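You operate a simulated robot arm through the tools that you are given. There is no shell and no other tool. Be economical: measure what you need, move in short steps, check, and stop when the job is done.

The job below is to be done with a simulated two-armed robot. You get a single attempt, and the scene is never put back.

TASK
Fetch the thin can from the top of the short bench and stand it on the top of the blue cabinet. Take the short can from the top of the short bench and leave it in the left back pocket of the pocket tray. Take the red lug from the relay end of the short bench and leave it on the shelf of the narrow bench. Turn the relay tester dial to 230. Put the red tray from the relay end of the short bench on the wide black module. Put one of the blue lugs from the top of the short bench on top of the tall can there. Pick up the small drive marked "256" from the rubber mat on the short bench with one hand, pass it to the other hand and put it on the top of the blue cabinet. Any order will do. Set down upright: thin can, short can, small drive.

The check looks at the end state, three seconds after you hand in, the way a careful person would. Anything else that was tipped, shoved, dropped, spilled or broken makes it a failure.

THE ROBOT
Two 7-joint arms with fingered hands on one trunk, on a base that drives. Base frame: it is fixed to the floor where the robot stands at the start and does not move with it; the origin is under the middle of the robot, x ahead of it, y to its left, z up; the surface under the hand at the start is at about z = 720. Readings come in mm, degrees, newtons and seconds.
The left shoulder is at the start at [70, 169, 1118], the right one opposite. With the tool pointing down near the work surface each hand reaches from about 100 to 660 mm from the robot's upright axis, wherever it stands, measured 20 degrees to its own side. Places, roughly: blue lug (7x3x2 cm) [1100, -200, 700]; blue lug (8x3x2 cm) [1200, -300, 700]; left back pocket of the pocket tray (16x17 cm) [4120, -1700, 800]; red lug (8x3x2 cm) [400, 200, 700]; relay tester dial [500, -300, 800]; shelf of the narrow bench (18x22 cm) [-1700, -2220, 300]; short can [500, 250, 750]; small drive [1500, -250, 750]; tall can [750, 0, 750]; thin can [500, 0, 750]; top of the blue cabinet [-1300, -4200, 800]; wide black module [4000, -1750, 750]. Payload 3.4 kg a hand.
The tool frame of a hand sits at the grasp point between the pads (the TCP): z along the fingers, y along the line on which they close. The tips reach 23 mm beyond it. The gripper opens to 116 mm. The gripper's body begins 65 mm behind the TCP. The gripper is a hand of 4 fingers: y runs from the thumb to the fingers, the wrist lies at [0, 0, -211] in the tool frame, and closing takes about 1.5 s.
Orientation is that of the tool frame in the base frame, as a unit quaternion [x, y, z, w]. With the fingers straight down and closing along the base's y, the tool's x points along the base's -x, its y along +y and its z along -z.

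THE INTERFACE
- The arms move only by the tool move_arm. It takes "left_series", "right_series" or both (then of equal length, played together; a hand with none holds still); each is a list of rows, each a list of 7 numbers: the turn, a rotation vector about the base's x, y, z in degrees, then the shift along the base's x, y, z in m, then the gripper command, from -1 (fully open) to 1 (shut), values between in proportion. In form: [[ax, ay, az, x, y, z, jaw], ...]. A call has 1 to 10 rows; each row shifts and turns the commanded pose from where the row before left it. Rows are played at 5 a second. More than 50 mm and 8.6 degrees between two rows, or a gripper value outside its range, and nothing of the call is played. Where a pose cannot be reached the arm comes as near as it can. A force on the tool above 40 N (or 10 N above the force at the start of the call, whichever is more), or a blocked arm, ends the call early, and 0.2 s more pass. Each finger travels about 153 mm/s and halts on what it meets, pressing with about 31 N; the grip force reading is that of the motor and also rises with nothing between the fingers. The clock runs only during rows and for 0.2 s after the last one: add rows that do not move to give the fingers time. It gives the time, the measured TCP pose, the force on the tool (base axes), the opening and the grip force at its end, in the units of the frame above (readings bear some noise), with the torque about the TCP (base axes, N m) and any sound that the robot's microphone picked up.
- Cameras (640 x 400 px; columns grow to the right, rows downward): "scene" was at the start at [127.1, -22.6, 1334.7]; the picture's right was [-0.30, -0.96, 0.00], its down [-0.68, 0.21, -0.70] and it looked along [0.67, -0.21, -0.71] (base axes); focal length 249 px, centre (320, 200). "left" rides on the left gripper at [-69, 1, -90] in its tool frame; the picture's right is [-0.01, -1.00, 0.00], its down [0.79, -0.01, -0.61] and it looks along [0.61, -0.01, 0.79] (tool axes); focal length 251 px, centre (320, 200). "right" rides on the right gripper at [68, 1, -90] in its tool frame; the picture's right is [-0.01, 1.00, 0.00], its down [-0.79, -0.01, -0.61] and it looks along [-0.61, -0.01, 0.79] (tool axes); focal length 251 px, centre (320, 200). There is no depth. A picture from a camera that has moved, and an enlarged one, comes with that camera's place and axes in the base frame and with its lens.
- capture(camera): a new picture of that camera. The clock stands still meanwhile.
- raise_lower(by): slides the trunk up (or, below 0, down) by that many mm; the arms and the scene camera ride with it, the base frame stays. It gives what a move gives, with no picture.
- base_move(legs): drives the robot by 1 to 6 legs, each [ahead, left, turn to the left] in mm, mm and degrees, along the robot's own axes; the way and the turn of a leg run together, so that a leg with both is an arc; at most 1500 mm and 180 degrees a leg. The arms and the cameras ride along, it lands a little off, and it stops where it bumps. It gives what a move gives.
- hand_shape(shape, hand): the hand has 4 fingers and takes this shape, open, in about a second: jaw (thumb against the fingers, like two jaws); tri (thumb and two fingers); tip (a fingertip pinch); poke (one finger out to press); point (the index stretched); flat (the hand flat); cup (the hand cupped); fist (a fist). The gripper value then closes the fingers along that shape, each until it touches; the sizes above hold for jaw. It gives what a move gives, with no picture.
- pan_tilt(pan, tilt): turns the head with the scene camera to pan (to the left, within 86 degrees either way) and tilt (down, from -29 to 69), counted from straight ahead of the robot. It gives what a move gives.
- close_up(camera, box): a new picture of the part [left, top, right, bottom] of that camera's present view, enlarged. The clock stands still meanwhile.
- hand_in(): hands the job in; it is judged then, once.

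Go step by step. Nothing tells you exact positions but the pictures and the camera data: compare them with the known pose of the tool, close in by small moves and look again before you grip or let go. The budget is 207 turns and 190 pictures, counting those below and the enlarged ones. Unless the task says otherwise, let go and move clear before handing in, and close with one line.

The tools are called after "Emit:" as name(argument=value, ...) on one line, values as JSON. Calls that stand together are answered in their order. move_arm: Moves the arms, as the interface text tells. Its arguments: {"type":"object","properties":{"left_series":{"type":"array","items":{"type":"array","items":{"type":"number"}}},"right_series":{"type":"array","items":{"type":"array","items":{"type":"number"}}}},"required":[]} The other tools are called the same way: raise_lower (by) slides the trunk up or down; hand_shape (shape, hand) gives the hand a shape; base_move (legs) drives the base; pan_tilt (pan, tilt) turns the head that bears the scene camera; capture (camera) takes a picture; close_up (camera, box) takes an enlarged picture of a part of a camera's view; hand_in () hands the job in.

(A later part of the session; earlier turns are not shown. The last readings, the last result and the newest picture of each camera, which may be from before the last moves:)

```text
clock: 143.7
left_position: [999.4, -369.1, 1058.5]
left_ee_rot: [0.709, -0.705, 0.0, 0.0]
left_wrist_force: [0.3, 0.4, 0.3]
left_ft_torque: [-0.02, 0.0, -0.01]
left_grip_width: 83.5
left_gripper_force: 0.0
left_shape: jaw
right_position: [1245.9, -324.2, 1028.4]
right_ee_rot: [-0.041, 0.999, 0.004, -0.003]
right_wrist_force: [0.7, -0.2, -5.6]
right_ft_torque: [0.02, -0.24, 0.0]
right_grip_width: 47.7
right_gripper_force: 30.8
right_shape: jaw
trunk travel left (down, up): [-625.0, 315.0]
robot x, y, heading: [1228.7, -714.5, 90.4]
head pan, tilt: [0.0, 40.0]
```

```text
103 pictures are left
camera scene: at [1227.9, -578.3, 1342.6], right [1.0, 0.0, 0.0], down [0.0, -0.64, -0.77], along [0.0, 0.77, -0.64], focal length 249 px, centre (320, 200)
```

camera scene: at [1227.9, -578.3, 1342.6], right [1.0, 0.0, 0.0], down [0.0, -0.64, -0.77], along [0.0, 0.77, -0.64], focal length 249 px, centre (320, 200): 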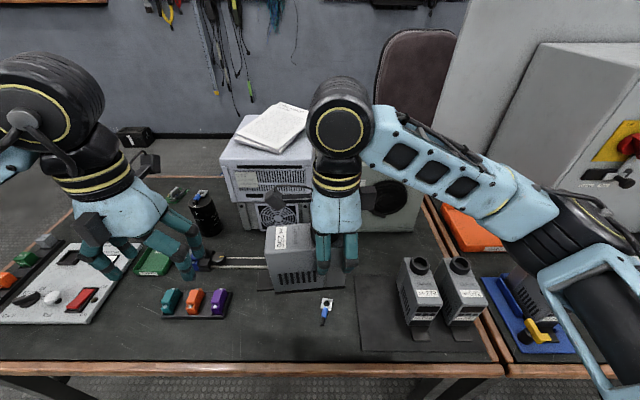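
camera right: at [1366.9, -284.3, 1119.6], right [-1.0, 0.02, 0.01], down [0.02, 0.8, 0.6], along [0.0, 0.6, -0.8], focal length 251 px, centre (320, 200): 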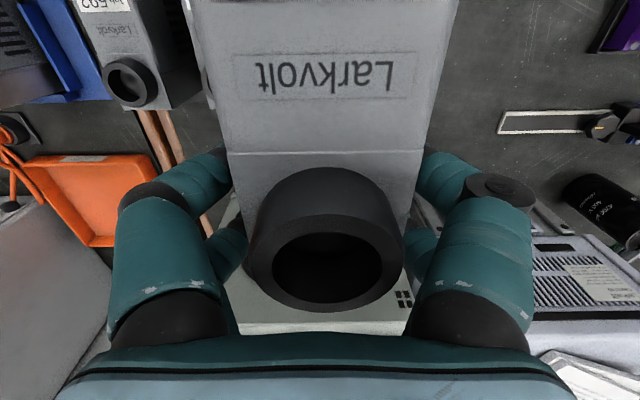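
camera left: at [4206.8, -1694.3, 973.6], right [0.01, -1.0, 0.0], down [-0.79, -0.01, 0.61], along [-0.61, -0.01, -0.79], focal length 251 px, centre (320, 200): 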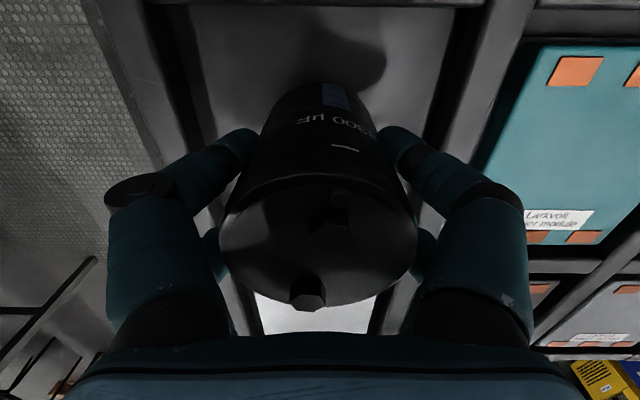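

The drive hangs at x 1171–1271, z 943–1046, front toward the left hand. I now turn the left hand +90° and tilt it 45° so that it can come in from the upper left.

Emit:
move_arm(left_series=[[0, 0, 8.5, 0, 0.004, 0, -0.4], [0, 0, 8.5, 0, 0.004, 0, -0.4], [0, 0, 8.5, 0, 0.004, 0, -0.4], [0, 0, 8.5, 0, 0.004, 0, -0.4], [0, 0, 8.5, 0, 0.004, 0, -0.4], [0, 0, 8.5, 0, 0.004, 0, -0.4], [0, 0, 8.5, 0, 0.004, 0, -0.4], [0, 0, 8.5, 0, 0.004, 0, -0.4], [0, 0, 8.5, 0, 0.004, 0, -0.4], [0, 0, 8.5, 0, 0.004, 0, -0.4]], right_series=[[0, 0, -2.4, 0, 0, 0, 1], [0, 0, -2.3, 0, 0, 0, 1], [0, 0, 0, 0, 0, 0, 1], [0, 0, 0, 0, 0, 0, 1], [0, 0, 0, 0, 0, 0, 1], [0, 0, 0, 0, 0, 0, 1], [0, 0, 0, 0, 0, 0, 1], [0, 0, 0, 0, 0, 0, 1], [0, 0, 0, 0, 0, 0, 1], [0, 0, 0, 0, 0, 0, 1]])

Emit:
move_arm(left_series=[[0, 0, 5, 0, 0.003, 0, -0.4], [0, -7.5, 0, 0, 0, 0, -0.4], [0, -7.5, 0, 0, 0, 0, -0.4], [0, -7.5, 0, 0, 0, 0, -0.4], [0, -7.5, 0, 0, 0, 0, -0.4], [0, -7.5, 0, 0, 0, 0, -0.4], [0, -7.5, 0, 0, 0, 0, -0.4], [0, 0, 0, 0, 0, 0, -0.4]])

Emit:
capture(camera="scene")

Emit:
capture(camera="left")

```text
clock: 145.8
left_position: [997.8, -328.7, 1057.1]
left_ee_rot: [0.999, -0.04, 0.0, 0.001]
left_wrist_force: [0.1, -0.2, 0.2]
left_ft_torque: [0.01, 0.0, 0.01]
left_grip_width: 81.7
left_gripper_force: 0.1
left_shape: jaw
right_position: [1246.3, -324.1, 1029.3]
right_ee_rot: [0.0, 1.0, 0.004, -0.003]
right_wrist_force: [0.1, -0.1, -5.6]
right_ft_torque: [-0.03, -0.24, -0.02]
right_grip_width: 48.0
right_gripper_force: 30.9
right_shape: jaw
trunk travel left (down, up): [-625.0, 315.0]
robot x, y, heading: [1225.0, -719.4, 90.2]
head pan, tilt: [0.0, 40.0]
```

```text
clock: 147.7
left_position: [998.1, -324.7, 1058.2]
left_ee_rot: [0.923, 0.002, 0.384, 0.002]
left_wrist_force: [0.7, -0.2, -0.4]
left_ft_torque: [-0.03, 0.02, 0.02]
left_grip_width: 81.6
left_gripper_force: 0.1
left_shape: jaw
right_position: [1246.9, -324.1, 1028.6]
right_ee_rot: [0.0, 1.0, 0.003, -0.003]
right_wrist_force: [-0.8, 0.0, -5.6]
right_ft_torque: [-0.02, -0.22, 0.01]
right_grip_width: 47.5
right_gripper_force: 31.2
right_shape: jaw
trunk travel left (down, up): [-625.0, 315.0]
robot x, y, heading: [1223.8, -715.8, 90.3]
head pan, tilt: [0.0, 40.0]
```

```text
102 pictures are left
camera scene: at [1227.9, -578.1, 1342.6], right [1.0, 0.01, 0.0], down [0.0, -0.64, -0.77], along [0.0, 0.77, -0.64], focal length 249 px, centre (320, 200)
```

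scene: 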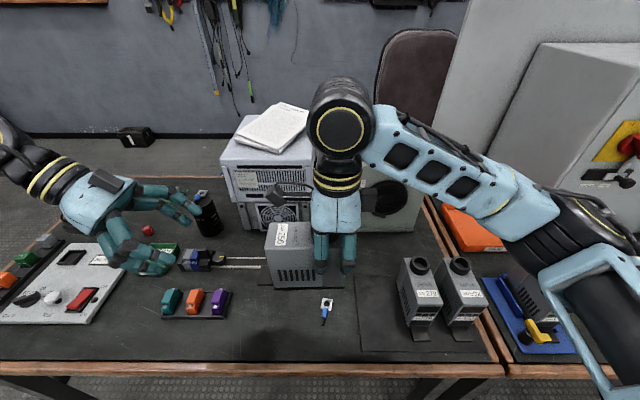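

```text
101 pictures are left
camera left: at [886.5, -326.7, 1071.5], right [-0.01, 1.0, -0.01], down [0.13, 0.01, 0.99], along [0.99, 0.01, -0.13], focal length 251 px, centre (320, 200)
```

left: 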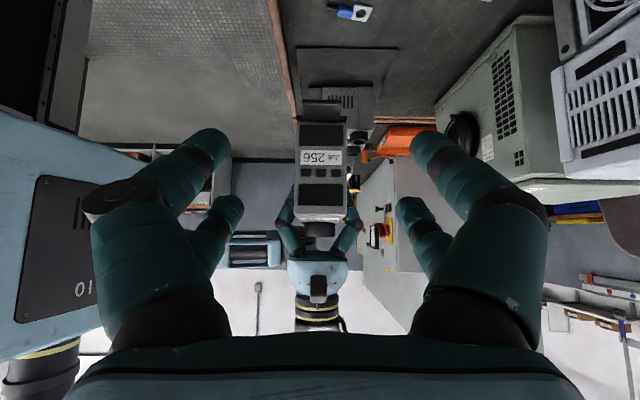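

The left hand faces the drive's front squarely (centre y≈-326). I move to the pre-grasp point.

Emit:
move_arm(left_series=[[0, 0, 0, 0.04, 0, 0, -0.4], [0, 0, 0, 0.04, 0, 0, -0.4], [0, 0, 0, 0.033, 0, 0, -0.4], [0, 0, 0, 0, 0, 0, -0.4]])

Emit:
capture(camera="left")

Emit:
close_up(camera="scene", box=[190, 130, 380, 320])

```text
clock: 148.7
left_position: [1110.8, -325.6, 1058.9]
left_ee_rot: [0.924, 0.003, 0.382, 0.001]
left_wrist_force: [0.7, 0.0, -0.2]
left_ft_torque: [-0.01, -0.01, 0.01]
left_grip_width: 81.3
left_gripper_force: 0.1
left_shape: jaw
right_position: [1245.7, -324.6, 1030.1]
right_ee_rot: [0.0, 1.0, 0.004, -0.003]
right_wrist_force: [0.1, 0.6, -5.4]
right_ft_torque: [0.0, -0.22, -0.03]
right_grip_width: 48.2
right_gripper_force: 31.3
right_shape: jaw
trunk travel left (down, up): [-625.0, 315.0]
robot x, y, heading: [1228.0, -716.6, 90.4]
head pan, tilt: [0.0, 40.0]
```

```text
100 pictures are left
camera left: at [999.2, -327.8, 1072.3], right [-0.01, 1.0, -0.01], down [0.13, 0.01, 0.99], along [0.99, 0.01, -0.13], focal length 251 px, centre (320, 200)
```

left: 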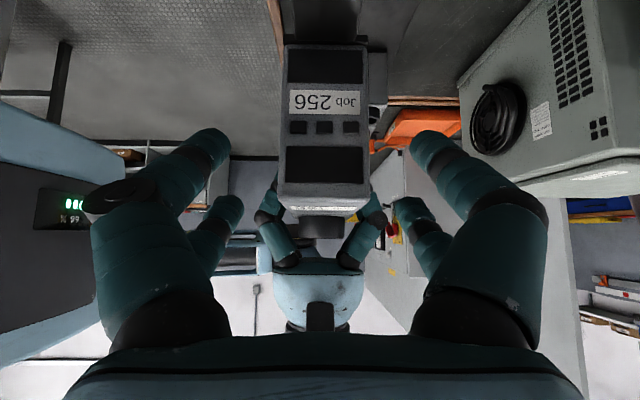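

```text
2.11 times, centred on (285, 225) of scene
camera zoom: at [1227.1, -578.5, 1342.7], right [1.0, 0.01, 0.0], down [0.0, -0.64, -0.77], along [0.0, 0.77, -0.64], focal length 524 px, centre (394, 147)
```

zoom: 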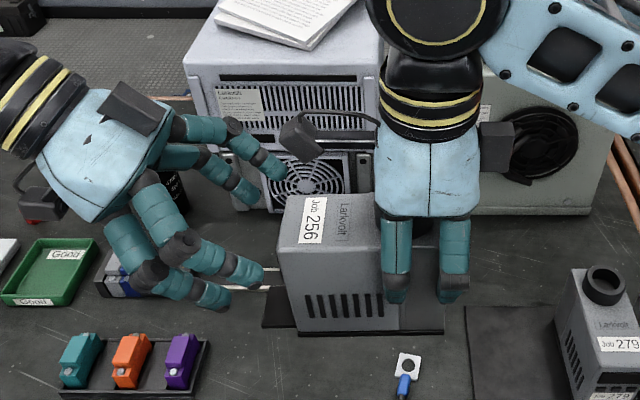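

The drive's front is at x≈1143. I approach diagonally to TCP [1171, -324, 1003] and close the left hand.

Emit:
move_arm(left_series=[[0, 0, 0, 0.015, 0.002, -0.014, -0.4], [0, 0, 0, 0.02, 0, -0.019, -0.4], [0, 0, 0, 0.015, 0, -0.014, -0.4], [0, 0, 0, 0, 0, 0, -0.4]])

Emit:
capture(camera="left")

Emit:
close_up(camera="scene", box=[190, 130, 380, 320])

```text
clock: 149.7
left_position: [1162.5, -323.0, 1011.0]
left_ee_rot: [0.924, 0.002, 0.382, 0.002]
left_wrist_force: [-0.2, 0.0, 0.4]
left_ft_torque: [-0.02, 0.01, 0.0]
left_grip_width: 81.6
left_gripper_force: 0.1
left_shape: jaw
right_position: [1245.5, -324.1, 1028.8]
right_ee_rot: [0.0, 1.0, 0.002, -0.003]
right_wrist_force: [0.6, 0.6, -5.4]
right_ft_torque: [-0.02, -0.22, -0.03]
right_grip_width: 47.7
right_gripper_force: 30.9
right_shape: jaw
trunk travel left (down, up): [-625.0, 315.0]
robot x, y, heading: [1228.8, -718.7, 89.9]
head pan, tilt: [0.0, 40.0]
```

```text
98 pictures are left
camera left: at [1050.0, -324.8, 1025.4], right [-0.01, 1.0, -0.01], down [0.13, 0.01, 0.99], along [0.99, 0.01, -0.13], focal length 251 px, centre (320, 200)
```

left: 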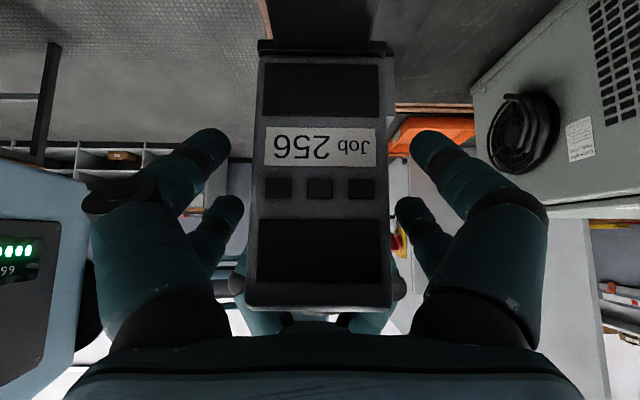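

```text
2.11 times, centred on (285, 225) of scene
camera zoom: at [1227.5, -578.4, 1342.7], right [1.0, 0.01, 0.0], down [0.0, -0.64, -0.77], along [0.0, 0.77, -0.64], focal length 524 px, centre (394, 147)
```

zoom: 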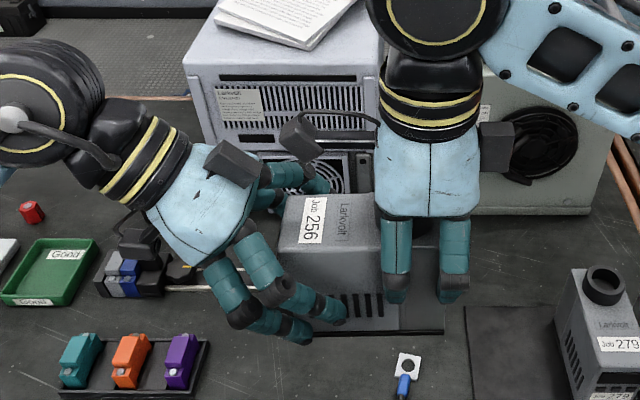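

Clearances look good; advance 8 mm more and close the left hand.

Emit:
move_arm(left_series=[[0, 0, 0, 0.008, 0, -0.008, -0.4], [0, 0, 0, 0, 0, 0, -0.2], [0, 0, 0, 0, 0, 0, 0], [0, 0, 0, 0, 0, 0, 0.2], [0, 0, 0, 0, 0, 0, 0.5], [0, 0, 0, 0, 0, 0, 1], [0, 0, 0, 0, 0, 0, 1]])

Emit:
close_up(camera="scene", box=[190, 130, 380, 320])

```text
clock: 151.2
left_position: [1169.2, -322.9, 1002.5]
left_ee_rot: [0.924, 0.002, 0.383, 0.002]
left_wrist_force: [-9.5, -0.5, 4.0]
left_ft_torque: [0.05, -0.3, 0.03]
left_grip_width: 49.1
left_gripper_force: 31.2
left_shape: jaw
right_position: [1248.1, -324.5, 1029.6]
right_ee_rot: [0.0, 1.0, 0.003, -0.003]
right_wrist_force: [8.7, -0.1, -9.9]
right_ft_torque: [-0.05, -0.46, -0.01]
right_grip_width: 47.8
right_gripper_force: 30.9
right_shape: jaw
trunk travel left (down, up): [-625.0, 315.0]
robot x, y, heading: [1231.1, -716.5, 90.4]
head pan, tilt: [0.0, 40.0]
```

```text
2.11 times, centred on (285, 225) of scene
camera zoom: at [1227.6, -578.3, 1342.7], right [1.0, 0.01, 0.0], down [0.0, -0.64, -0.77], along [0.0, 0.77, -0.64], focal length 524 px, centre (394, 147)
```

zoom: 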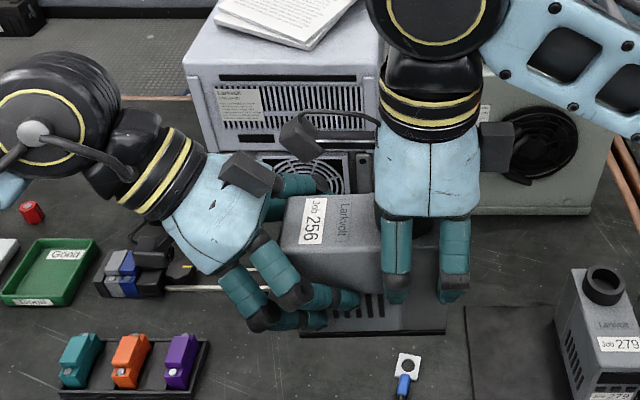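

Both hands hold the drive. The right hand opens and withdraws upward.

Emit:
move_arm(right_series=[[0, 0, 0, 0, 0, 0, 0.2], [0, 0, 0, 0, 0, 0, 0], [0, 0, 0, 0, 0, 0, -0.25], [0, 0, 0, 0, 0, 0, -0.25], [0, 0, 0, 0, 0, 0.025, -0.25], [0, 0, 0, 0, 0, 0.04, -0.25], [0, 0, 0, 0, 0, 0.045, -0.25], [0, 0, 0, 0.02, 0, 0.04, -0.25], [0, 0, 0, 0.045, 0, 0, -0.25], [0, 0, 0, 0.045, 0, 0, -0.25]], left_series=[[0, 0, 0, 0, 0, 0, 1], [0, 0, 0, 0, 0, 0, 1], [0, 0, 0, 0, 0, 0, 1], [0, 0, 0, 0, 0, 0, 1], [0, 0, 0, 0, 0, 0, 1], [0, 0, 0, 0, 0, 0, 1], [0, 0, 0, 0, 0, 0, 1], [0, 0, 0, 0, 0, 0, 1], [0, 0, 0, 0, 0, 0, 1], [0, 0, 0, 0, 0, 0, 1]])

Emit:
capture(camera="scene")

Emit:
capture(camera="left")

```text
clock: 153.4
left_position: [1169.7, -323.9, 1002.7]
left_ee_rot: [0.924, 0.002, 0.382, 0.001]
left_wrist_force: [-0.2, 0.5, 0.8]
left_ft_torque: [-0.01, 0.26, 0.01]
left_grip_width: 49.3
left_gripper_force: 31.4
left_shape: jaw
right_position: [1359.3, -324.9, 1178.6]
right_ee_rot: [0.0, 1.0, 0.005, -0.003]
right_wrist_force: [0.0, -0.3, -0.5]
right_ft_torque: [0.01, 0.04, 0.0]
right_grip_width: 72.1
right_gripper_force: 0.1
right_shape: jaw
trunk travel left (down, up): [-625.0, 315.0]
robot x, y, heading: [1227.4, -714.7, 90.4]
head pan, tilt: [0.0, 40.0]
```

```text
95 pictures are left
camera scene: at [1229.7, -579.1, 1342.8], right [1.0, 0.01, 0.0], down [0.0, -0.64, -0.77], along [-0.01, 0.77, -0.64], focal length 249 px, centre (320, 200)
```

scene: 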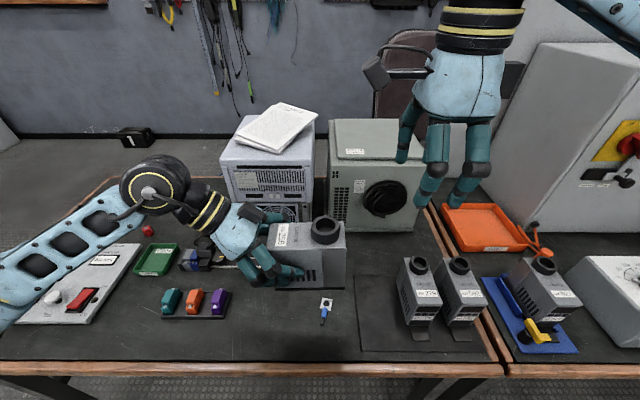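

```text
94 pictures are left
camera left: at [1059.7, -325.7, 1017.2], right [-0.01, 1.0, -0.01], down [0.13, 0.01, 0.99], along [0.99, 0.01, -0.13], focal length 251 px, centre (320, 200)
```

left: 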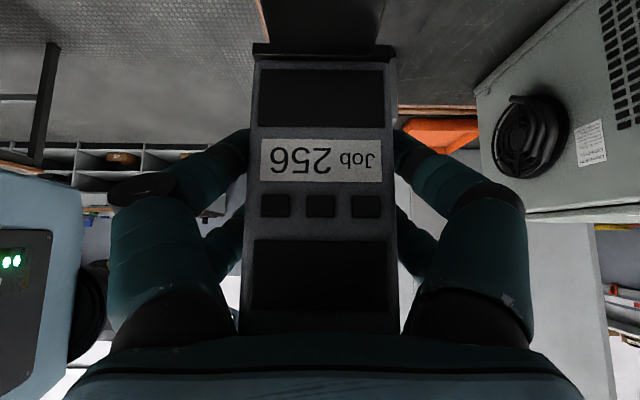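

Handover succeeded; the drive is level in the left hand. I shift it to the left side, restore the right hand's yaw, then drive to the front end of the bench for the thin can.

Emit:
move_arm(left_series=[[0, 0, 0, 0, 0, 0.03, 1], [0, 0, 0, -0.02, 0, 0.03, 1], [0, 0, 0, -0.03, 0, 0.02, 1], [0, 0, 0, -0.03, 0, 0, 1], [0, 0, 0, -0.03, 0, 0, 1], [0, 0, 0, -0.03, 0, 0, 1], [0, 0, 0, -0.03, 0, 0, 1], [0, 0, 0, -0.02, 0, 0, 1], [0, 0, 0, 0, 0, 0, 1], [0, 0, 0, 0, 0, 0, 1]], right_series=[[0, 0, 8.5, 0, 0, -0.015, -0.25], [0, 0, 8.5, 0, 0, -0.015, -0.25], [0, 0, 8.5, 0, 0, -0.015, -0.25], [0, 0, 8.5, 0, 0, -0.015, -0.25], [0, 0, 8.5, 0, 0, -0.015, -0.25], [0, 0, 8.5, 0, 0, -0.015, -0.25], [0, 0, 8.5, 0, 0, -0.015, -0.25], [0, 0, 8.5, 0, 0, -0.015, -0.25], [0, 0, 8.5, 0, 0, 0, -0.25], [0, 0, 8.5, 0, 0, 0, -0.25]])

Emit:
base_move(legs=[[-300, 0, 0], [0, 0, -90], [-1200, 0, 0]])

Emit:
pan_tilt(pan=20, tilt=35)

Emit:
capture(camera="scene")

```text
clock: 155.7
left_position: [977.5, -324.2, 1082.5]
left_ee_rot: [0.924, 0.002, 0.382, 0.001]
left_wrist_force: [-0.1, -0.1, -5.2]
left_ft_torque: [0.0, 0.24, 0.01]
left_grip_width: 49.2
left_gripper_force: 30.5
left_shape: jaw
right_position: [1357.5, -324.9, 1058.2]
right_ee_rot: [-0.676, 0.737, 0.001, -0.005]
right_wrist_force: [0.5, 0.9, 0.0]
right_ft_torque: [0.0, 0.01, -0.01]
right_grip_width: 72.1
right_gripper_force: 0.0
right_shape: jaw
trunk travel left (down, up): [-625.0, 315.0]
robot x, y, heading: [1228.5, -716.0, 90.3]
head pan, tilt: [0.0, 40.0]
```

```text
clock: 167.0
left_position: [450.7, -787.8, 1082.2]
left_ee_rot: [0.655, -0.651, 0.27, 0.272]
left_wrist_force: [0.2, 0.3, -5.5]
left_ft_torque: [0.23, 0.01, -0.01]
left_grip_width: 48.8
left_gripper_force: 31.5
left_shape: jaw
right_position: [449.7, -1167.8, 1058.5]
right_ee_rot: [0.043, 0.999, 0.004, -0.002]
right_wrist_force: [-0.6, 0.5, 1.3]
right_ft_torque: [0.01, 0.0, 0.0]
right_grip_width: 72.3
right_gripper_force: 0.0
right_shape: jaw
trunk travel left (down, up): [-625.0, 315.0]
robot x, y, heading: [58.6, -1037.6, 0.3]
head pan, tilt: [0.0, 40.0]
```

```text
clock: 167.9
left_position: [450.3, -787.6, 1081.9]
left_ee_rot: [0.655, -0.651, 0.269, 0.272]
left_wrist_force: [-0.6, -0.2, -5.5]
left_ft_torque: [0.27, -0.02, -0.01]
left_grip_width: 48.6
left_gripper_force: 31.1
left_shape: jaw
right_position: [449.6, -1168.0, 1059.3]
right_ee_rot: [0.044, 0.999, 0.004, -0.003]
right_wrist_force: [-0.4, -0.7, -0.1]
right_ft_torque: [0.02, 0.0, -0.02]
right_grip_width: 72.4
right_gripper_force: 0.1
right_shape: jaw
trunk travel left (down, up): [-625.0, 315.0]
robot x, y, heading: [54.9, -1040.9, 0.4]
head pan, tilt: [20.0, 35.0]
```

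```text
93 pictures are left
camera scene: at [191.5, -1007.0, 1350.2], right [0.35, -0.94, 0.0], down [-0.54, -0.2, -0.82], along [0.77, 0.28, -0.57], focal length 249 px, centre (320, 200)
```

scene: 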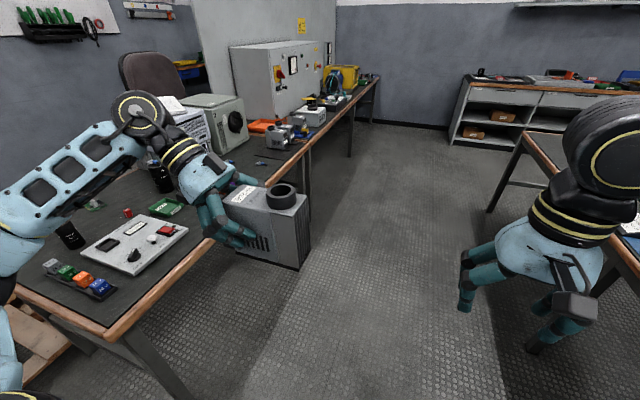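

Emit:
base_move(legs=[[-60, 0, -0.4], [0, 1030, 0]])

Emit:
pan_tilt(pan=0, tilt=48)

Emit:
capture(camera="scene")

Emit:
capture(camera="right")

```text
clock: 173.8
left_position: [399.8, 235.4, 1081.7]
left_ee_rot: [-0.649, 0.657, -0.266, -0.274]
left_wrist_force: [0.0, 0.9, -5.2]
left_ft_torque: [0.28, 0.0, -0.03]
left_grip_width: 48.6
left_gripper_force: 30.7
left_shape: jaw
right_position: [393.3, -146.1, 1058.4]
right_ee_rot: [0.052, 0.999, 0.005, -0.003]
right_wrist_force: [0.2, 0.3, 0.2]
right_ft_torque: [-0.02, -0.01, -0.01]
right_grip_width: 72.1
right_gripper_force: 0.0
right_shape: jaw
trunk travel left (down, up): [-625.0, 315.0]
robot x, y, heading: [4.9, -11.0, -0.9]
head pan, tilt: [20.0, 35.0]
```

```text
clock: 174.6
left_position: [400.7, 234.8, 1082.3]
left_ee_rot: [-0.649, 0.657, -0.267, -0.275]
left_wrist_force: [0.2, -0.2, -6.0]
left_ft_torque: [0.19, 0.01, 0.0]
left_grip_width: 48.7
left_gripper_force: 30.9
left_shape: jaw
right_position: [393.5, -144.8, 1059.2]
right_ee_rot: [0.052, 0.999, 0.005, -0.003]
right_wrist_force: [-0.3, -0.1, 0.4]
right_ft_torque: [0.04, -0.03, 0.01]
right_grip_width: 72.1
right_gripper_force: 0.0
right_shape: jaw
trunk travel left (down, up): [-625.0, 315.0]
robot x, y, heading: [3.6, -9.4, -0.5]
head pan, tilt: [0.0, 48.0]
```

```text
92 pictures are left
camera scene: at [134.0, -9.7, 1331.3], right [-0.01, -1.0, 0.0], down [-0.74, 0.01, -0.67], along [0.67, -0.01, -0.74], focal length 249 px, centre (320, 200)
```

scene: 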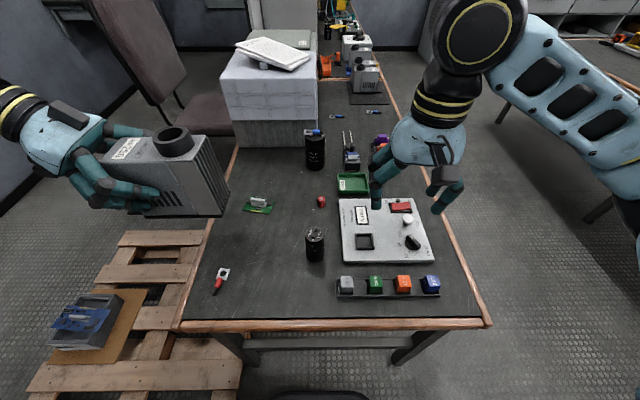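

```text
91 pictures are left
camera right: at [325.9, -137.1, 1149.1], right [0.11, 0.99, 0.01], down [0.79, -0.1, 0.6], along [0.6, -0.06, -0.8], focal length 251 px, centre (320, 200)
```

right: 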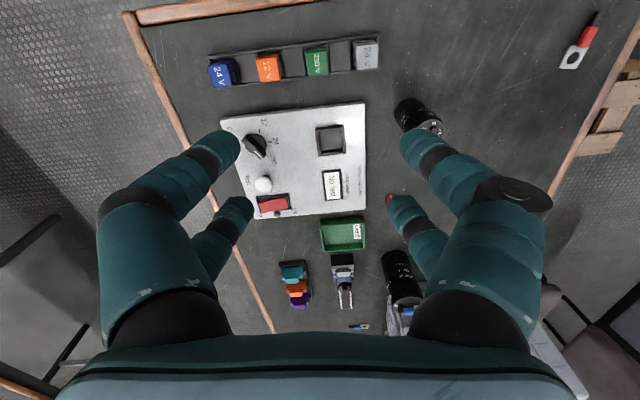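

The blue lug still rests on the tall can. I bring the right hand above the thin can (≈ [475, -5]) and look.

Emit:
move_arm(right_series=[[0, 0, 2, 0.02, 0.035, -0.02, -0.4], [0, 0, 2, 0.02, 0.035, -0.02, -0.4], [0, 0, 2, 0.02, 0.035, -0.02, -0.5], [0, 0, 0, 0.02, 0.035, -0.03, -0.5], [0, 0, 0, 0, 0, -0.02, -0.5], [0, 0, 0, 0, 0, 0, -0.5]])

Emit:
capture(camera="right")

Emit:
close_up(camera="scene", box=[270, 200, 370, 280])

```text
refused: row 4 steps farther than a row can; nothing moved
```

```text
90 pictures are left
camera right: at [325.9, -137.1, 1149.1], right [0.11, 0.99, 0.01], down [0.79, -0.1, 0.6], along [0.6, -0.06, -0.8], focal length 251 px, centre (320, 200)
```

right: 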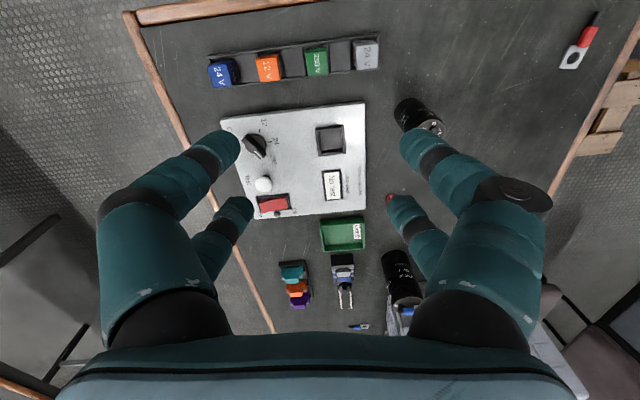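

```text
5.00 times, centred on (320, 240) of scene
camera zoom: at [134.0, -9.7, 1331.3], right [-0.01, -1.0, 0.0], down [-0.74, 0.01, -0.67], along [0.67, -0.01, -0.74], focal length 1246 px, centre (320, 0)
```

zoom: 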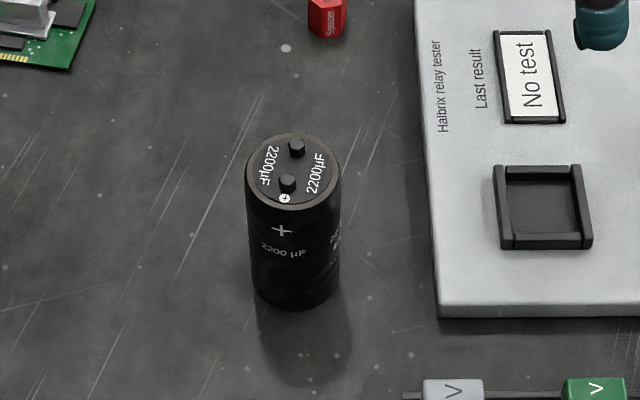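

The thin can is centred at about [488, -2], top z≈813, 49 mm wide.

Emit:
move_arm(right_series=[[0, 0, 2, 0.02, 0.03, -0.02, -0.4], [0, 0, 2, 0.02, 0.03, -0.025, -0.4], [0, 0, 2, 0.02, 0.03, -0.025, -0.5], [0, 0, 0, 0.02, 0.03, -0.03, -0.5], [0, 0, 0, 0.0145, 0.023, -0.03, -0.5], [0, 0, 0, 0, 0, -0.02, -0.5], [0, 0, 0, 0, 0, 0, -0.5]])

Emit:
capture(camera="right")

Emit:
close_up(camera="scene", box=[260, 180, 380, 280])

```text
clock: 176.2
left_position: [400.1, 235.2, 1081.9]
left_ee_rot: [-0.65, 0.657, -0.267, -0.274]
left_wrist_force: [0.4, 0.3, -5.2]
left_ft_torque: [0.2, -0.03, 0.04]
left_grip_width: 49.0
left_gripper_force: 31.1
left_shape: jaw
right_position: [489.4, 0.3, 908.2]
right_ee_rot: [0.0, 1.0, 0.004, -0.003]
right_wrist_force: [-0.1, -0.1, 0.0]
right_ft_torque: [0.0, 0.0, -0.01]
right_grip_width: 87.0
right_gripper_force: 0.0
right_shape: jaw
trunk travel left (down, up): [-625.0, 315.0]
robot x, y, heading: [5.7, -9.6, -0.8]
head pan, tilt: [0.0, 48.0]
```

```text
88 pictures are left
camera right: at [420.1, 0.0, 998.1], right [0.01, 1.0, 0.01], down [0.8, -0.01, 0.6], along [0.6, 0.0, -0.8], focal length 251 px, centre (320, 200)
```

right: 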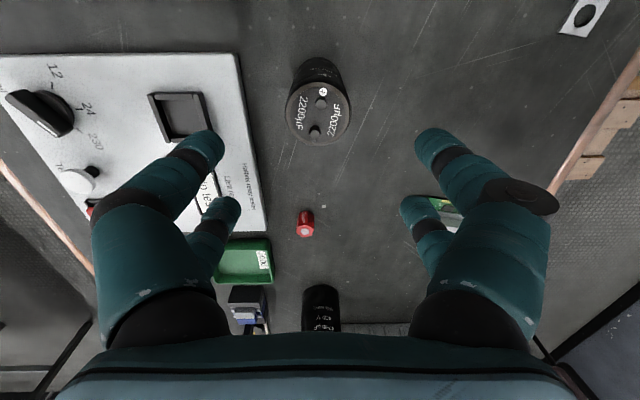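

```text
4.00 times, centred on (320, 230) of scene
camera zoom: at [134.0, -9.4, 1331.2], right [-0.01, -1.0, 0.0], down [-0.74, 0.01, -0.67], along [0.67, -0.01, -0.74], focal length 996 px, centre (320, 80)
```

zoom: 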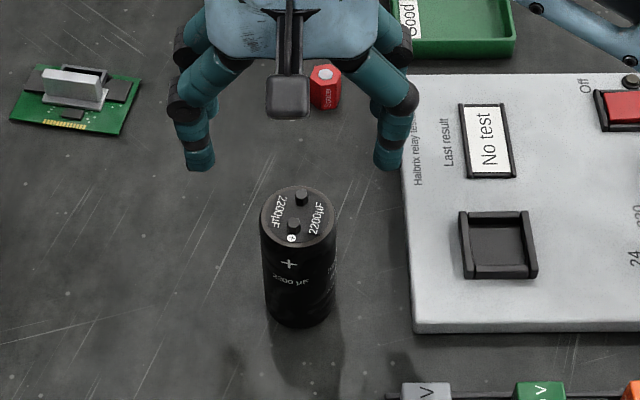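

Emit:
move_arm(right_series=[[0, 0, 0, -0.004, -0.001, -0.04, -0.5], [0, 0, 0, 0, 0, -0.04, -0.5], [0, 0, 0, 0, 0, -0.035, -0.5], [0, 0, 0, 0, 0, 0, -0.5], [0, 0, 0, 0, 0, 0, -0.2], [0, 0, 0, 0, 0, 0, 0], [0, 0, 0, 0, 0, 0, 0.3], [0, 0, 0, 0, 0, 0, 1], [0, 0, 0, 0, 0, 0, 1]])

Emit:
capture(camera="right")

```text
clock: 178.2
left_position: [400.7, 234.9, 1081.7]
left_ee_rot: [-0.651, 0.656, -0.267, -0.273]
left_wrist_force: [-0.5, 0.8, -5.6]
left_ft_torque: [0.22, 0.01, 0.02]
left_grip_width: 49.1
left_gripper_force: 31.1
left_shape: jaw
right_position: [485.3, -4.5, 791.2]
right_ee_rot: [-0.001, 1.0, 0.004, -0.004]
right_wrist_force: [-0.3, 0.4, -0.2]
right_ft_torque: [-0.02, -0.01, -0.05]
right_grip_width: 26.8
right_gripper_force: 30.9
right_shape: jaw
trunk travel left (down, up): [-625.0, 315.0]
robot x, y, heading: [3.7, -14.2, -0.5]
head pan, tilt: [0.0, 48.0]
```

```text
86 pictures are left
camera right: at [417.1, -2.7, 882.1], right [0.01, 1.0, 0.01], down [0.8, -0.01, 0.6], along [0.6, 0.0, -0.8], focal length 251 px, centre (320, 200)
```

right: 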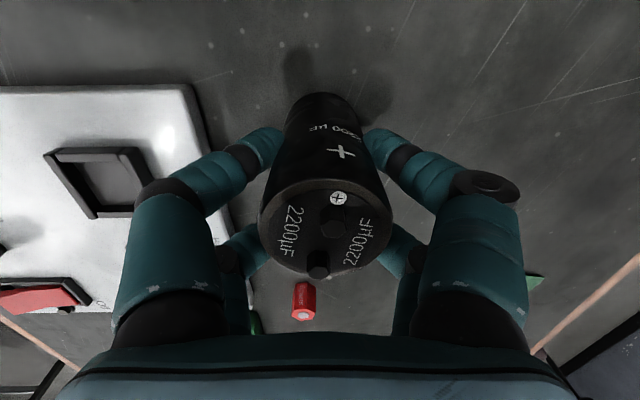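

Gripped. I lift the can, pull it back and drive beside the bench to survey the way to the blue cabinet.

Emit:
move_arm(right_series=[[0, 0, 0, 0, 0, 0.02, 1], [0, 0, 0, 0, 0, 0.045, 1], [0, 0, 0, 0, 0, 0.045, 1], [0, 0, 0, 0, 0, 0.045, 1], [0, 0, 0, -0.02, -0.02, 0.04, 1], [0, 0, 0, -0.03, -0.03, 0.02, 1], [0, 0, 0, -0.03, -0.03, 0.02, 1], [0, 0, 0, -0.03, -0.03, 0.02, 1], [0, 0, 0, 0, -0.04, 0, 1], [0, 0, 0, 0, 0, 0, 1]])

Emit:
base_move(legs=[[0, -850, 0], [0, 0, -90]])

Emit:
pan_tilt(pan=-25, tilt=35)

Emit:
capture(camera="scene")

Emit:
pan_tilt(pan=-80, tilt=40)

Emit:
capture(camera="scene")

```text
clock: 180.4
left_position: [401.5, 235.4, 1082.5]
left_ee_rot: [-0.65, 0.656, -0.269, -0.274]
left_wrist_force: [1.5, 0.8, -6.7]
left_ft_torque: [0.19, 0.0, -0.02]
left_grip_width: 49.0
left_gripper_force: 30.7
left_shape: jaw
right_position: [375.0, -150.8, 1049.1]
right_ee_rot: [0.0, 1.0, 0.005, -0.004]
right_wrist_force: [0.9, 0.2, -2.6]
right_ft_torque: [0.01, -0.03, 0.01]
right_grip_width: 25.9
right_gripper_force: 30.7
right_shape: jaw
trunk travel left (down, up): [-625.0, 315.0]
robot x, y, heading: [4.7, -11.5, -0.8]
head pan, tilt: [0.0, 48.0]
```

```text
clock: 188.8
left_position: [227.9, -1261.4, 1082.3]
left_ee_rot: [0.016, 0.924, 0.01, -0.383]
left_wrist_force: [0.1, -0.6, -6.1]
left_ft_torque: [0.02, -0.21, 0.01]
left_grip_width: 48.2
left_gripper_force: 30.9
left_shape: jaw
right_position: [-156.1, -1226.6, 1048.6]
right_ee_rot: [0.715, 0.699, 0.006, 0.0]
right_wrist_force: [0.3, -0.4, -2.4]
right_ft_torque: [-0.05, -0.03, 0.05]
right_grip_width: 25.7
right_gripper_force: 30.6
right_shape: jaw
trunk travel left (down, up): [-625.0, 315.0]
robot x, y, heading: [-3.2, -854.7, -91.7]
head pan, tilt: [0.0, 48.0]
```

```text
clock: 189.6
left_position: [228.4, -1259.7, 1082.6]
left_ee_rot: [0.015, 0.924, 0.009, -0.382]
left_wrist_force: [0.0, -0.3, -6.3]
left_ft_torque: [0.01, -0.23, 0.01]
left_grip_width: 48.4
left_gripper_force: 31.0
left_shape: jaw
right_position: [-156.5, -1225.9, 1048.5]
right_ee_rot: [0.715, 0.699, 0.006, 0.0]
right_wrist_force: [0.4, 0.3, -3.1]
right_ft_torque: [-0.02, -0.02, 0.01]
right_grip_width: 25.6
right_gripper_force: 31.1
right_shape: jaw
trunk travel left (down, up): [-625.0, 315.0]
robot x, y, heading: [-4.8, -857.4, -92.0]
head pan, tilt: [-25.0, 35.0]
```

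```text
85 pictures are left
camera scene: at [-48.9, -987.2, 1350.2], right [-0.89, 0.45, 0.0], down [0.26, 0.51, -0.82], along [-0.37, -0.73, -0.57], focal length 249 px, centre (320, 200)
```

scene: 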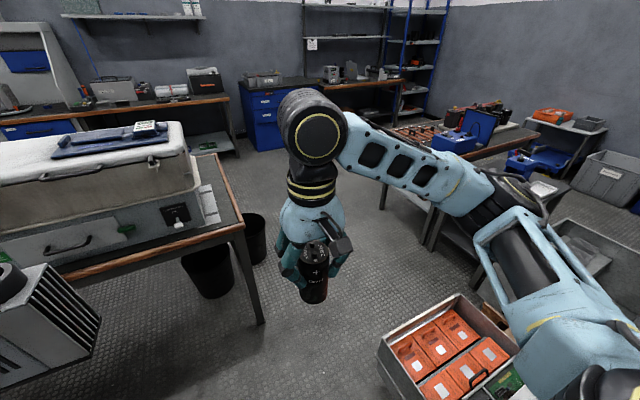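

```text
clock: 190.9
left_position: [228.6, -1260.5, 1083.4]
left_ee_rot: [0.015, 0.924, 0.009, -0.383]
left_wrist_force: [-0.5, -0.5, -5.5]
left_ft_torque: [0.02, -0.2, -0.01]
left_grip_width: 48.5
left_gripper_force: 31.5
left_shape: jaw
right_position: [-156.7, -1226.3, 1049.6]
right_ee_rot: [0.714, 0.7, 0.006, 0.001]
right_wrist_force: [-0.2, 0.5, -2.9]
right_ft_torque: [-0.03, 0.02, 0.03]
right_grip_width: 25.9
right_gripper_force: 31.2
right_shape: jaw
trunk travel left (down, up): [-625.0, 315.0]
robot x, y, heading: [-5.3, -860.6, -91.9]
head pan, tilt: [-80.0, 40.0]
```

```text
84 pictures are left
camera scene: at [-93.3, -920.6, 1342.7], right [-0.14, 0.99, 0.0], down [0.64, 0.09, -0.77], along [-0.76, -0.11, -0.64], focal length 249 px, centre (320, 200)
```

scene: 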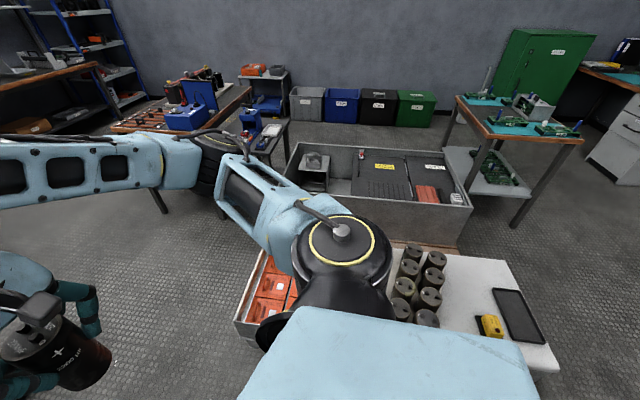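

The passage lies between the orange-box trolley's end (≈[-420, -1270]) and the middle bench's leg (≈[-99, -1800]). I move to its entrance, angled along it, and measure again.

Emit:
base_move(legs=[[340, 40, 0], [0, 0, -57]])

Emit:
pan_tilt(pan=30, tilt=50)

Emit:
capture(camera="scene")

Emit:
pan_tilt(pan=-25, tilt=60)

Emit:
capture(camera="scene")

```text
clock: 195.6
left_position: [-176.2, -1621.7, 1081.0]
left_ee_rot: [0.445, 0.81, 0.186, -0.334]
left_wrist_force: [0.1, 0.4, -4.9]
left_ft_torque: [-0.18, -0.15, -0.01]
left_grip_width: 48.2
left_gripper_force: 31.2
left_shape: jaw
right_position: [-365.6, -1284.5, 1049.2]
right_ee_rot: [0.958, 0.286, 0.005, 0.003]
right_wrist_force: [0.1, -0.3, -2.7]
right_ft_torque: [-0.04, 0.05, 0.0]
right_grip_width: 25.8
right_gripper_force: 31.2
right_shape: jaw
trunk travel left (down, up): [-625.0, 315.0]
robot x, y, heading: [21.6, -1200.6, -147.4]
head pan, tilt: [-80.0, 40.0]
```

```text
clock: 197.5
left_position: [-175.9, -1622.2, 1082.3]
left_ee_rot: [0.445, 0.81, 0.187, -0.334]
left_wrist_force: [0.2, 1.6, -6.2]
left_ft_torque: [-0.18, -0.11, -0.01]
left_grip_width: 48.3
left_gripper_force: 31.0
left_shape: jaw
right_position: [-364.8, -1284.1, 1049.4]
right_ee_rot: [0.958, 0.287, 0.005, 0.003]
right_wrist_force: [-0.1, 0.2, -2.2]
right_ft_torque: [0.02, 0.02, -0.03]
right_grip_width: 25.6
right_gripper_force: 31.0
right_shape: jaw
trunk travel left (down, up): [-625.0, 315.0]
robot x, y, heading: [23.1, -1199.7, -147.2]
head pan, tilt: [30.0, 50.0]
```

```text
83 pictures are left
camera scene: at [-56.8, -1294.7, 1328.5], right [-0.89, 0.46, 0.0], down [0.35, 0.68, -0.64], along [-0.3, -0.57, -0.77], focal length 249 px, centre (320, 200)
```

scene: 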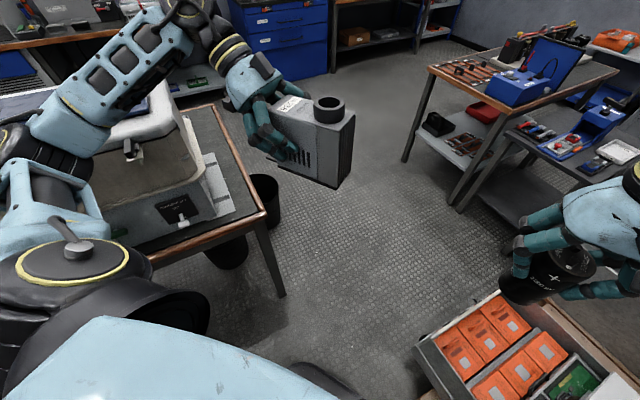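

```text
clock: 198.7
left_position: [-174.3, -1621.3, 1081.8]
left_ee_rot: [0.445, 0.81, 0.187, -0.334]
left_wrist_force: [-0.4, -1.2, -6.0]
left_ft_torque: [-0.16, -0.12, 0.01]
left_grip_width: 48.0
left_gripper_force: 30.6
left_shape: jaw
right_position: [-365.0, -1284.3, 1048.8]
right_ee_rot: [0.958, 0.286, 0.004, 0.003]
right_wrist_force: [-0.2, -0.7, -2.7]
right_ft_torque: [-0.01, 0.0, 0.02]
right_grip_width: 25.9
right_gripper_force: 31.3
right_shape: jaw
trunk travel left (down, up): [-625.0, 315.0]
robot x, y, heading: [24.3, -1199.0, -147.6]
head pan, tilt: [-25.0, 60.0]
```

```text
82 pictures are left
camera scene: at [-87.3, -1235.2, 1315.9], right [-0.13, 0.99, 0.0], down [0.86, 0.11, -0.5], along [-0.5, -0.07, -0.87], focal length 249 px, centre (320, 200)
```

scene: 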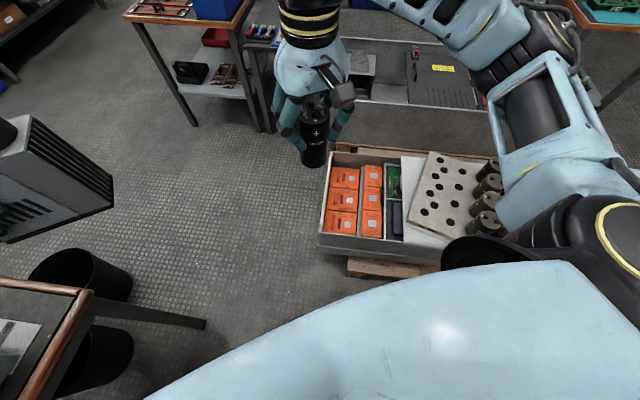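

Gap is about 640 mm wide; the robot fits going straight through its middle along heading -141.7°. I drive it.

Emit:
base_move(legs=[[157, 90, 5.8], [350, 0, 0]])

Emit:
capture(camera="scene")

```text
clock: 201.7
left_position: [-264.4, -1914.3, 1091.9]
left_ee_rot: [0.313, 0.877, 0.118, -0.345]
left_wrist_force: [-0.5, 0.2, -5.7]
left_ft_torque: [-0.13, -0.22, 0.03]
left_grip_width: 48.4
left_gripper_force: 31.1
left_shape: jaw
right_position: [-550.5, -1647.0, 1048.3]
right_ee_rot: [0.903, 0.429, 0.005, 0.014]
right_wrist_force: [0.1, 0.8, -2.6]
right_ft_torque: [-0.02, -0.02, -0.01]
right_grip_width: 25.8
right_gripper_force: 30.7
right_shape: jaw
trunk travel left (down, up): [-625.0, 315.0]
robot x, y, heading: [-194.5, -1469.1, -129.8]
head pan, tilt: [-25.0, 60.0]
stopped in leg 2: the robot was blocked; the commanded pose is now the measured one
```

```text
81 pictures are left
camera scene: at [-303.6, -1510.9, 1315.8], right [-0.42, 0.91, -0.02], down [0.79, 0.36, -0.5], along [-0.44, -0.23, -0.87], focal length 249 px, centre (320, 200)
```

scene: 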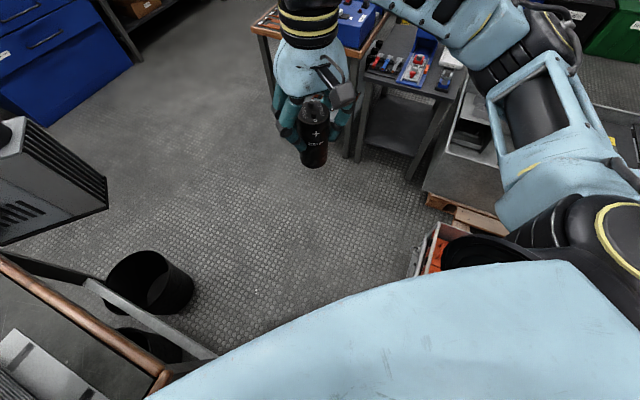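

The robot was blocked, probably on its left. I look there before doing anything.

Emit:
pan_tilt(pan=70, tilt=35)

Emit:
capture(camera="scene")

Emit:
pan_tilt(pan=35, tilt=65)

Emit:
capture(camera="scene")

Emit:
pan_tilt(pan=-80, tilt=60)

Emit:
capture(camera="scene")

```text
clock: 203.4
left_position: [-265.0, -1912.6, 1092.4]
left_ee_rot: [0.314, 0.876, 0.119, -0.347]
left_wrist_force: [-0.2, 0.2, -6.1]
left_ft_torque: [-0.15, -0.2, -0.01]
left_grip_width: 48.4
left_gripper_force: 31.1
left_shape: jaw
right_position: [-548.7, -1646.1, 1050.0]
right_ee_rot: [0.904, 0.427, 0.004, 0.014]
right_wrist_force: [-0.4, -0.7, -2.9]
right_ft_torque: [-0.02, -0.02, -0.02]
right_grip_width: 25.5
right_gripper_force: 31.1
right_shape: jaw
trunk travel left (down, up): [-625.0, 315.0]
robot x, y, heading: [-195.9, -1472.9, -129.9]
head pan, tilt: [70.0, 35.0]
```

```text
80 pictures are left
camera scene: at [-198.1, -1557.1, 1352.9], right [-0.87, -0.5, 0.0], down [-0.28, 0.48, -0.83], along [0.41, -0.72, -0.55], focal length 249 px, centre (320, 200)
```

scene: 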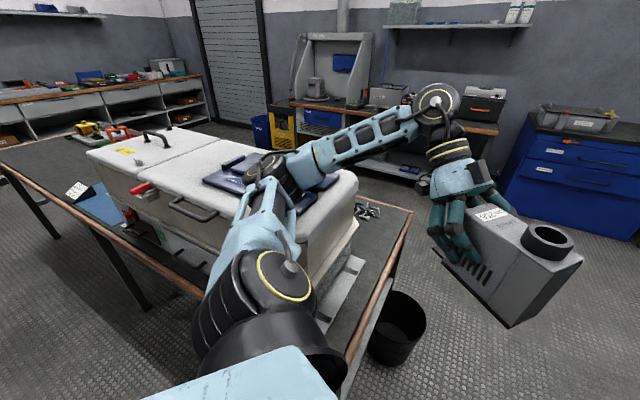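

```text
clock: 204.4
left_position: [-264.6, -1913.8, 1093.0]
left_ee_rot: [0.314, 0.876, 0.119, -0.347]
left_wrist_force: [-0.3, -0.4, -5.5]
left_ft_torque: [-0.15, -0.17, 0.02]
left_grip_width: 48.5
left_gripper_force: 31.7
left_shape: jaw
right_position: [-549.3, -1646.7, 1049.6]
right_ee_rot: [0.904, 0.427, 0.004, 0.015]
right_wrist_force: [0.4, -0.4, -3.3]
right_ft_torque: [0.01, 0.01, -0.03]
right_grip_width: 25.7
right_gripper_force: 31.2
right_shape: jaw
trunk travel left (down, up): [-625.0, 315.0]
robot x, y, heading: [-196.2, -1469.0, -129.9]
head pan, tilt: [35.0, 65.0]
```

```text
79 pictures are left
camera scene: at [-247.0, -1542.4, 1312.3], right [-1.0, 0.09, -0.01], down [0.08, 0.89, -0.44], along [-0.03, -0.44, -0.9], focal length 249 px, centre (320, 200)
```

scene: 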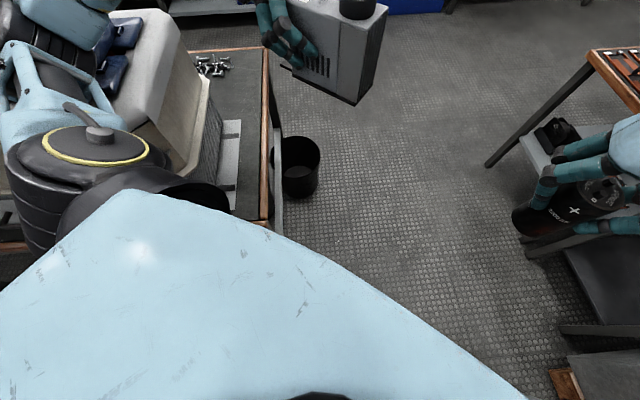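

```text
clock: 206.3
left_position: [-265.3, -1914.3, 1093.1]
left_ee_rot: [0.314, 0.876, 0.119, -0.346]
left_wrist_force: [0.1, 0.0, -6.2]
left_ft_torque: [-0.14, -0.21, -0.01]
left_grip_width: 48.3
left_gripper_force: 30.8
left_shape: jaw
right_position: [-549.8, -1647.3, 1049.1]
right_ee_rot: [0.904, 0.428, 0.004, 0.015]
right_wrist_force: [0.1, -0.1, -2.6]
right_ft_torque: [-0.02, -0.01, 0.0]
right_grip_width: 25.6
right_gripper_force: 31.1
right_shape: jaw
trunk travel left (down, up): [-625.0, 315.0]
robot x, y, heading: [-197.4, -1475.1, -130.3]
head pan, tilt: [-80.0, 60.0]
```

```text
78 pictures are left
camera scene: at [-299.9, -1448.8, 1315.2], right [0.5, 0.87, -0.01], down [0.76, -0.44, -0.48], along [-0.42, 0.23, -0.88], focal length 249 px, centre (320, 200)
```

scene: 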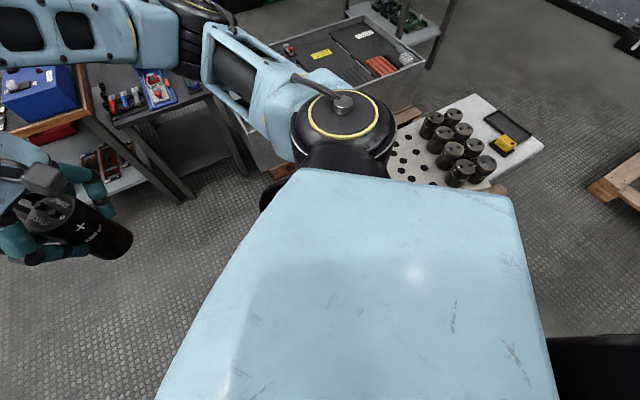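

The left elbow came down onto the white box's top. I raise the trunk to lift the arms clear before moving on.

Emit:
raise_lower(by=250)

Emit:
pan_tilt(pan=70, tilt=50)

Emit:
capture(camera="scene")

```text
clock: 208.9
left_position: [-256.4, -1936.6, 1334.0]
left_ee_rot: [0.312, 0.872, 0.129, -0.355]
left_wrist_force: [0.3, -0.2, -5.9]
left_ft_torque: [-0.17, -0.16, -0.02]
left_grip_width: 48.2
left_gripper_force: 31.1
left_shape: jaw
right_position: [-540.3, -1668.6, 1299.2]
right_ee_rot: [0.904, 0.427, 0.004, 0.001]
right_wrist_force: [0.3, -1.0, -2.7]
right_ft_torque: [0.02, 0.02, -0.01]
right_grip_width: 25.7
right_gripper_force: 30.8
right_shape: jaw
trunk travel left (down, up): [-875.0, 65.0]
robot x, y, heading: [-195.2, -1470.4, -130.1]
head pan, tilt: [-80.0, 60.0]
```

```text
clock: 211.2
left_position: [-256.8, -1935.8, 1332.2]
left_ee_rot: [0.312, 0.872, 0.129, -0.354]
left_wrist_force: [0.7, -0.5, -6.2]
left_ft_torque: [-0.15, -0.21, 0.0]
left_grip_width: 48.3
left_gripper_force: 30.6
left_shape: jaw
right_position: [-541.6, -1668.4, 1297.8]
right_ee_rot: [0.904, 0.427, 0.004, 0.002]
right_wrist_force: [0.0, -1.1, -3.5]
right_ft_torque: [-0.01, 0.06, -0.04]
right_grip_width: 25.5
right_gripper_force: 31.1
right_shape: jaw
trunk travel left (down, up): [-875.0, 65.0]
robot x, y, heading: [-198.9, -1470.6, -130.2]
head pan, tilt: [70.0, 50.0]
```

```text
77 pictures are left
camera scene: at [-192.2, -1575.9, 1578.5], right [-0.87, -0.5, 0.0], down [-0.38, 0.66, -0.64], along [0.32, -0.56, -0.77], focal length 249 px, centre (320, 200)
```

scene: 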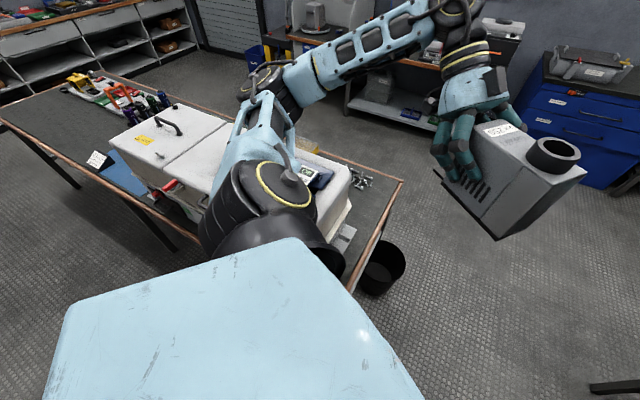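

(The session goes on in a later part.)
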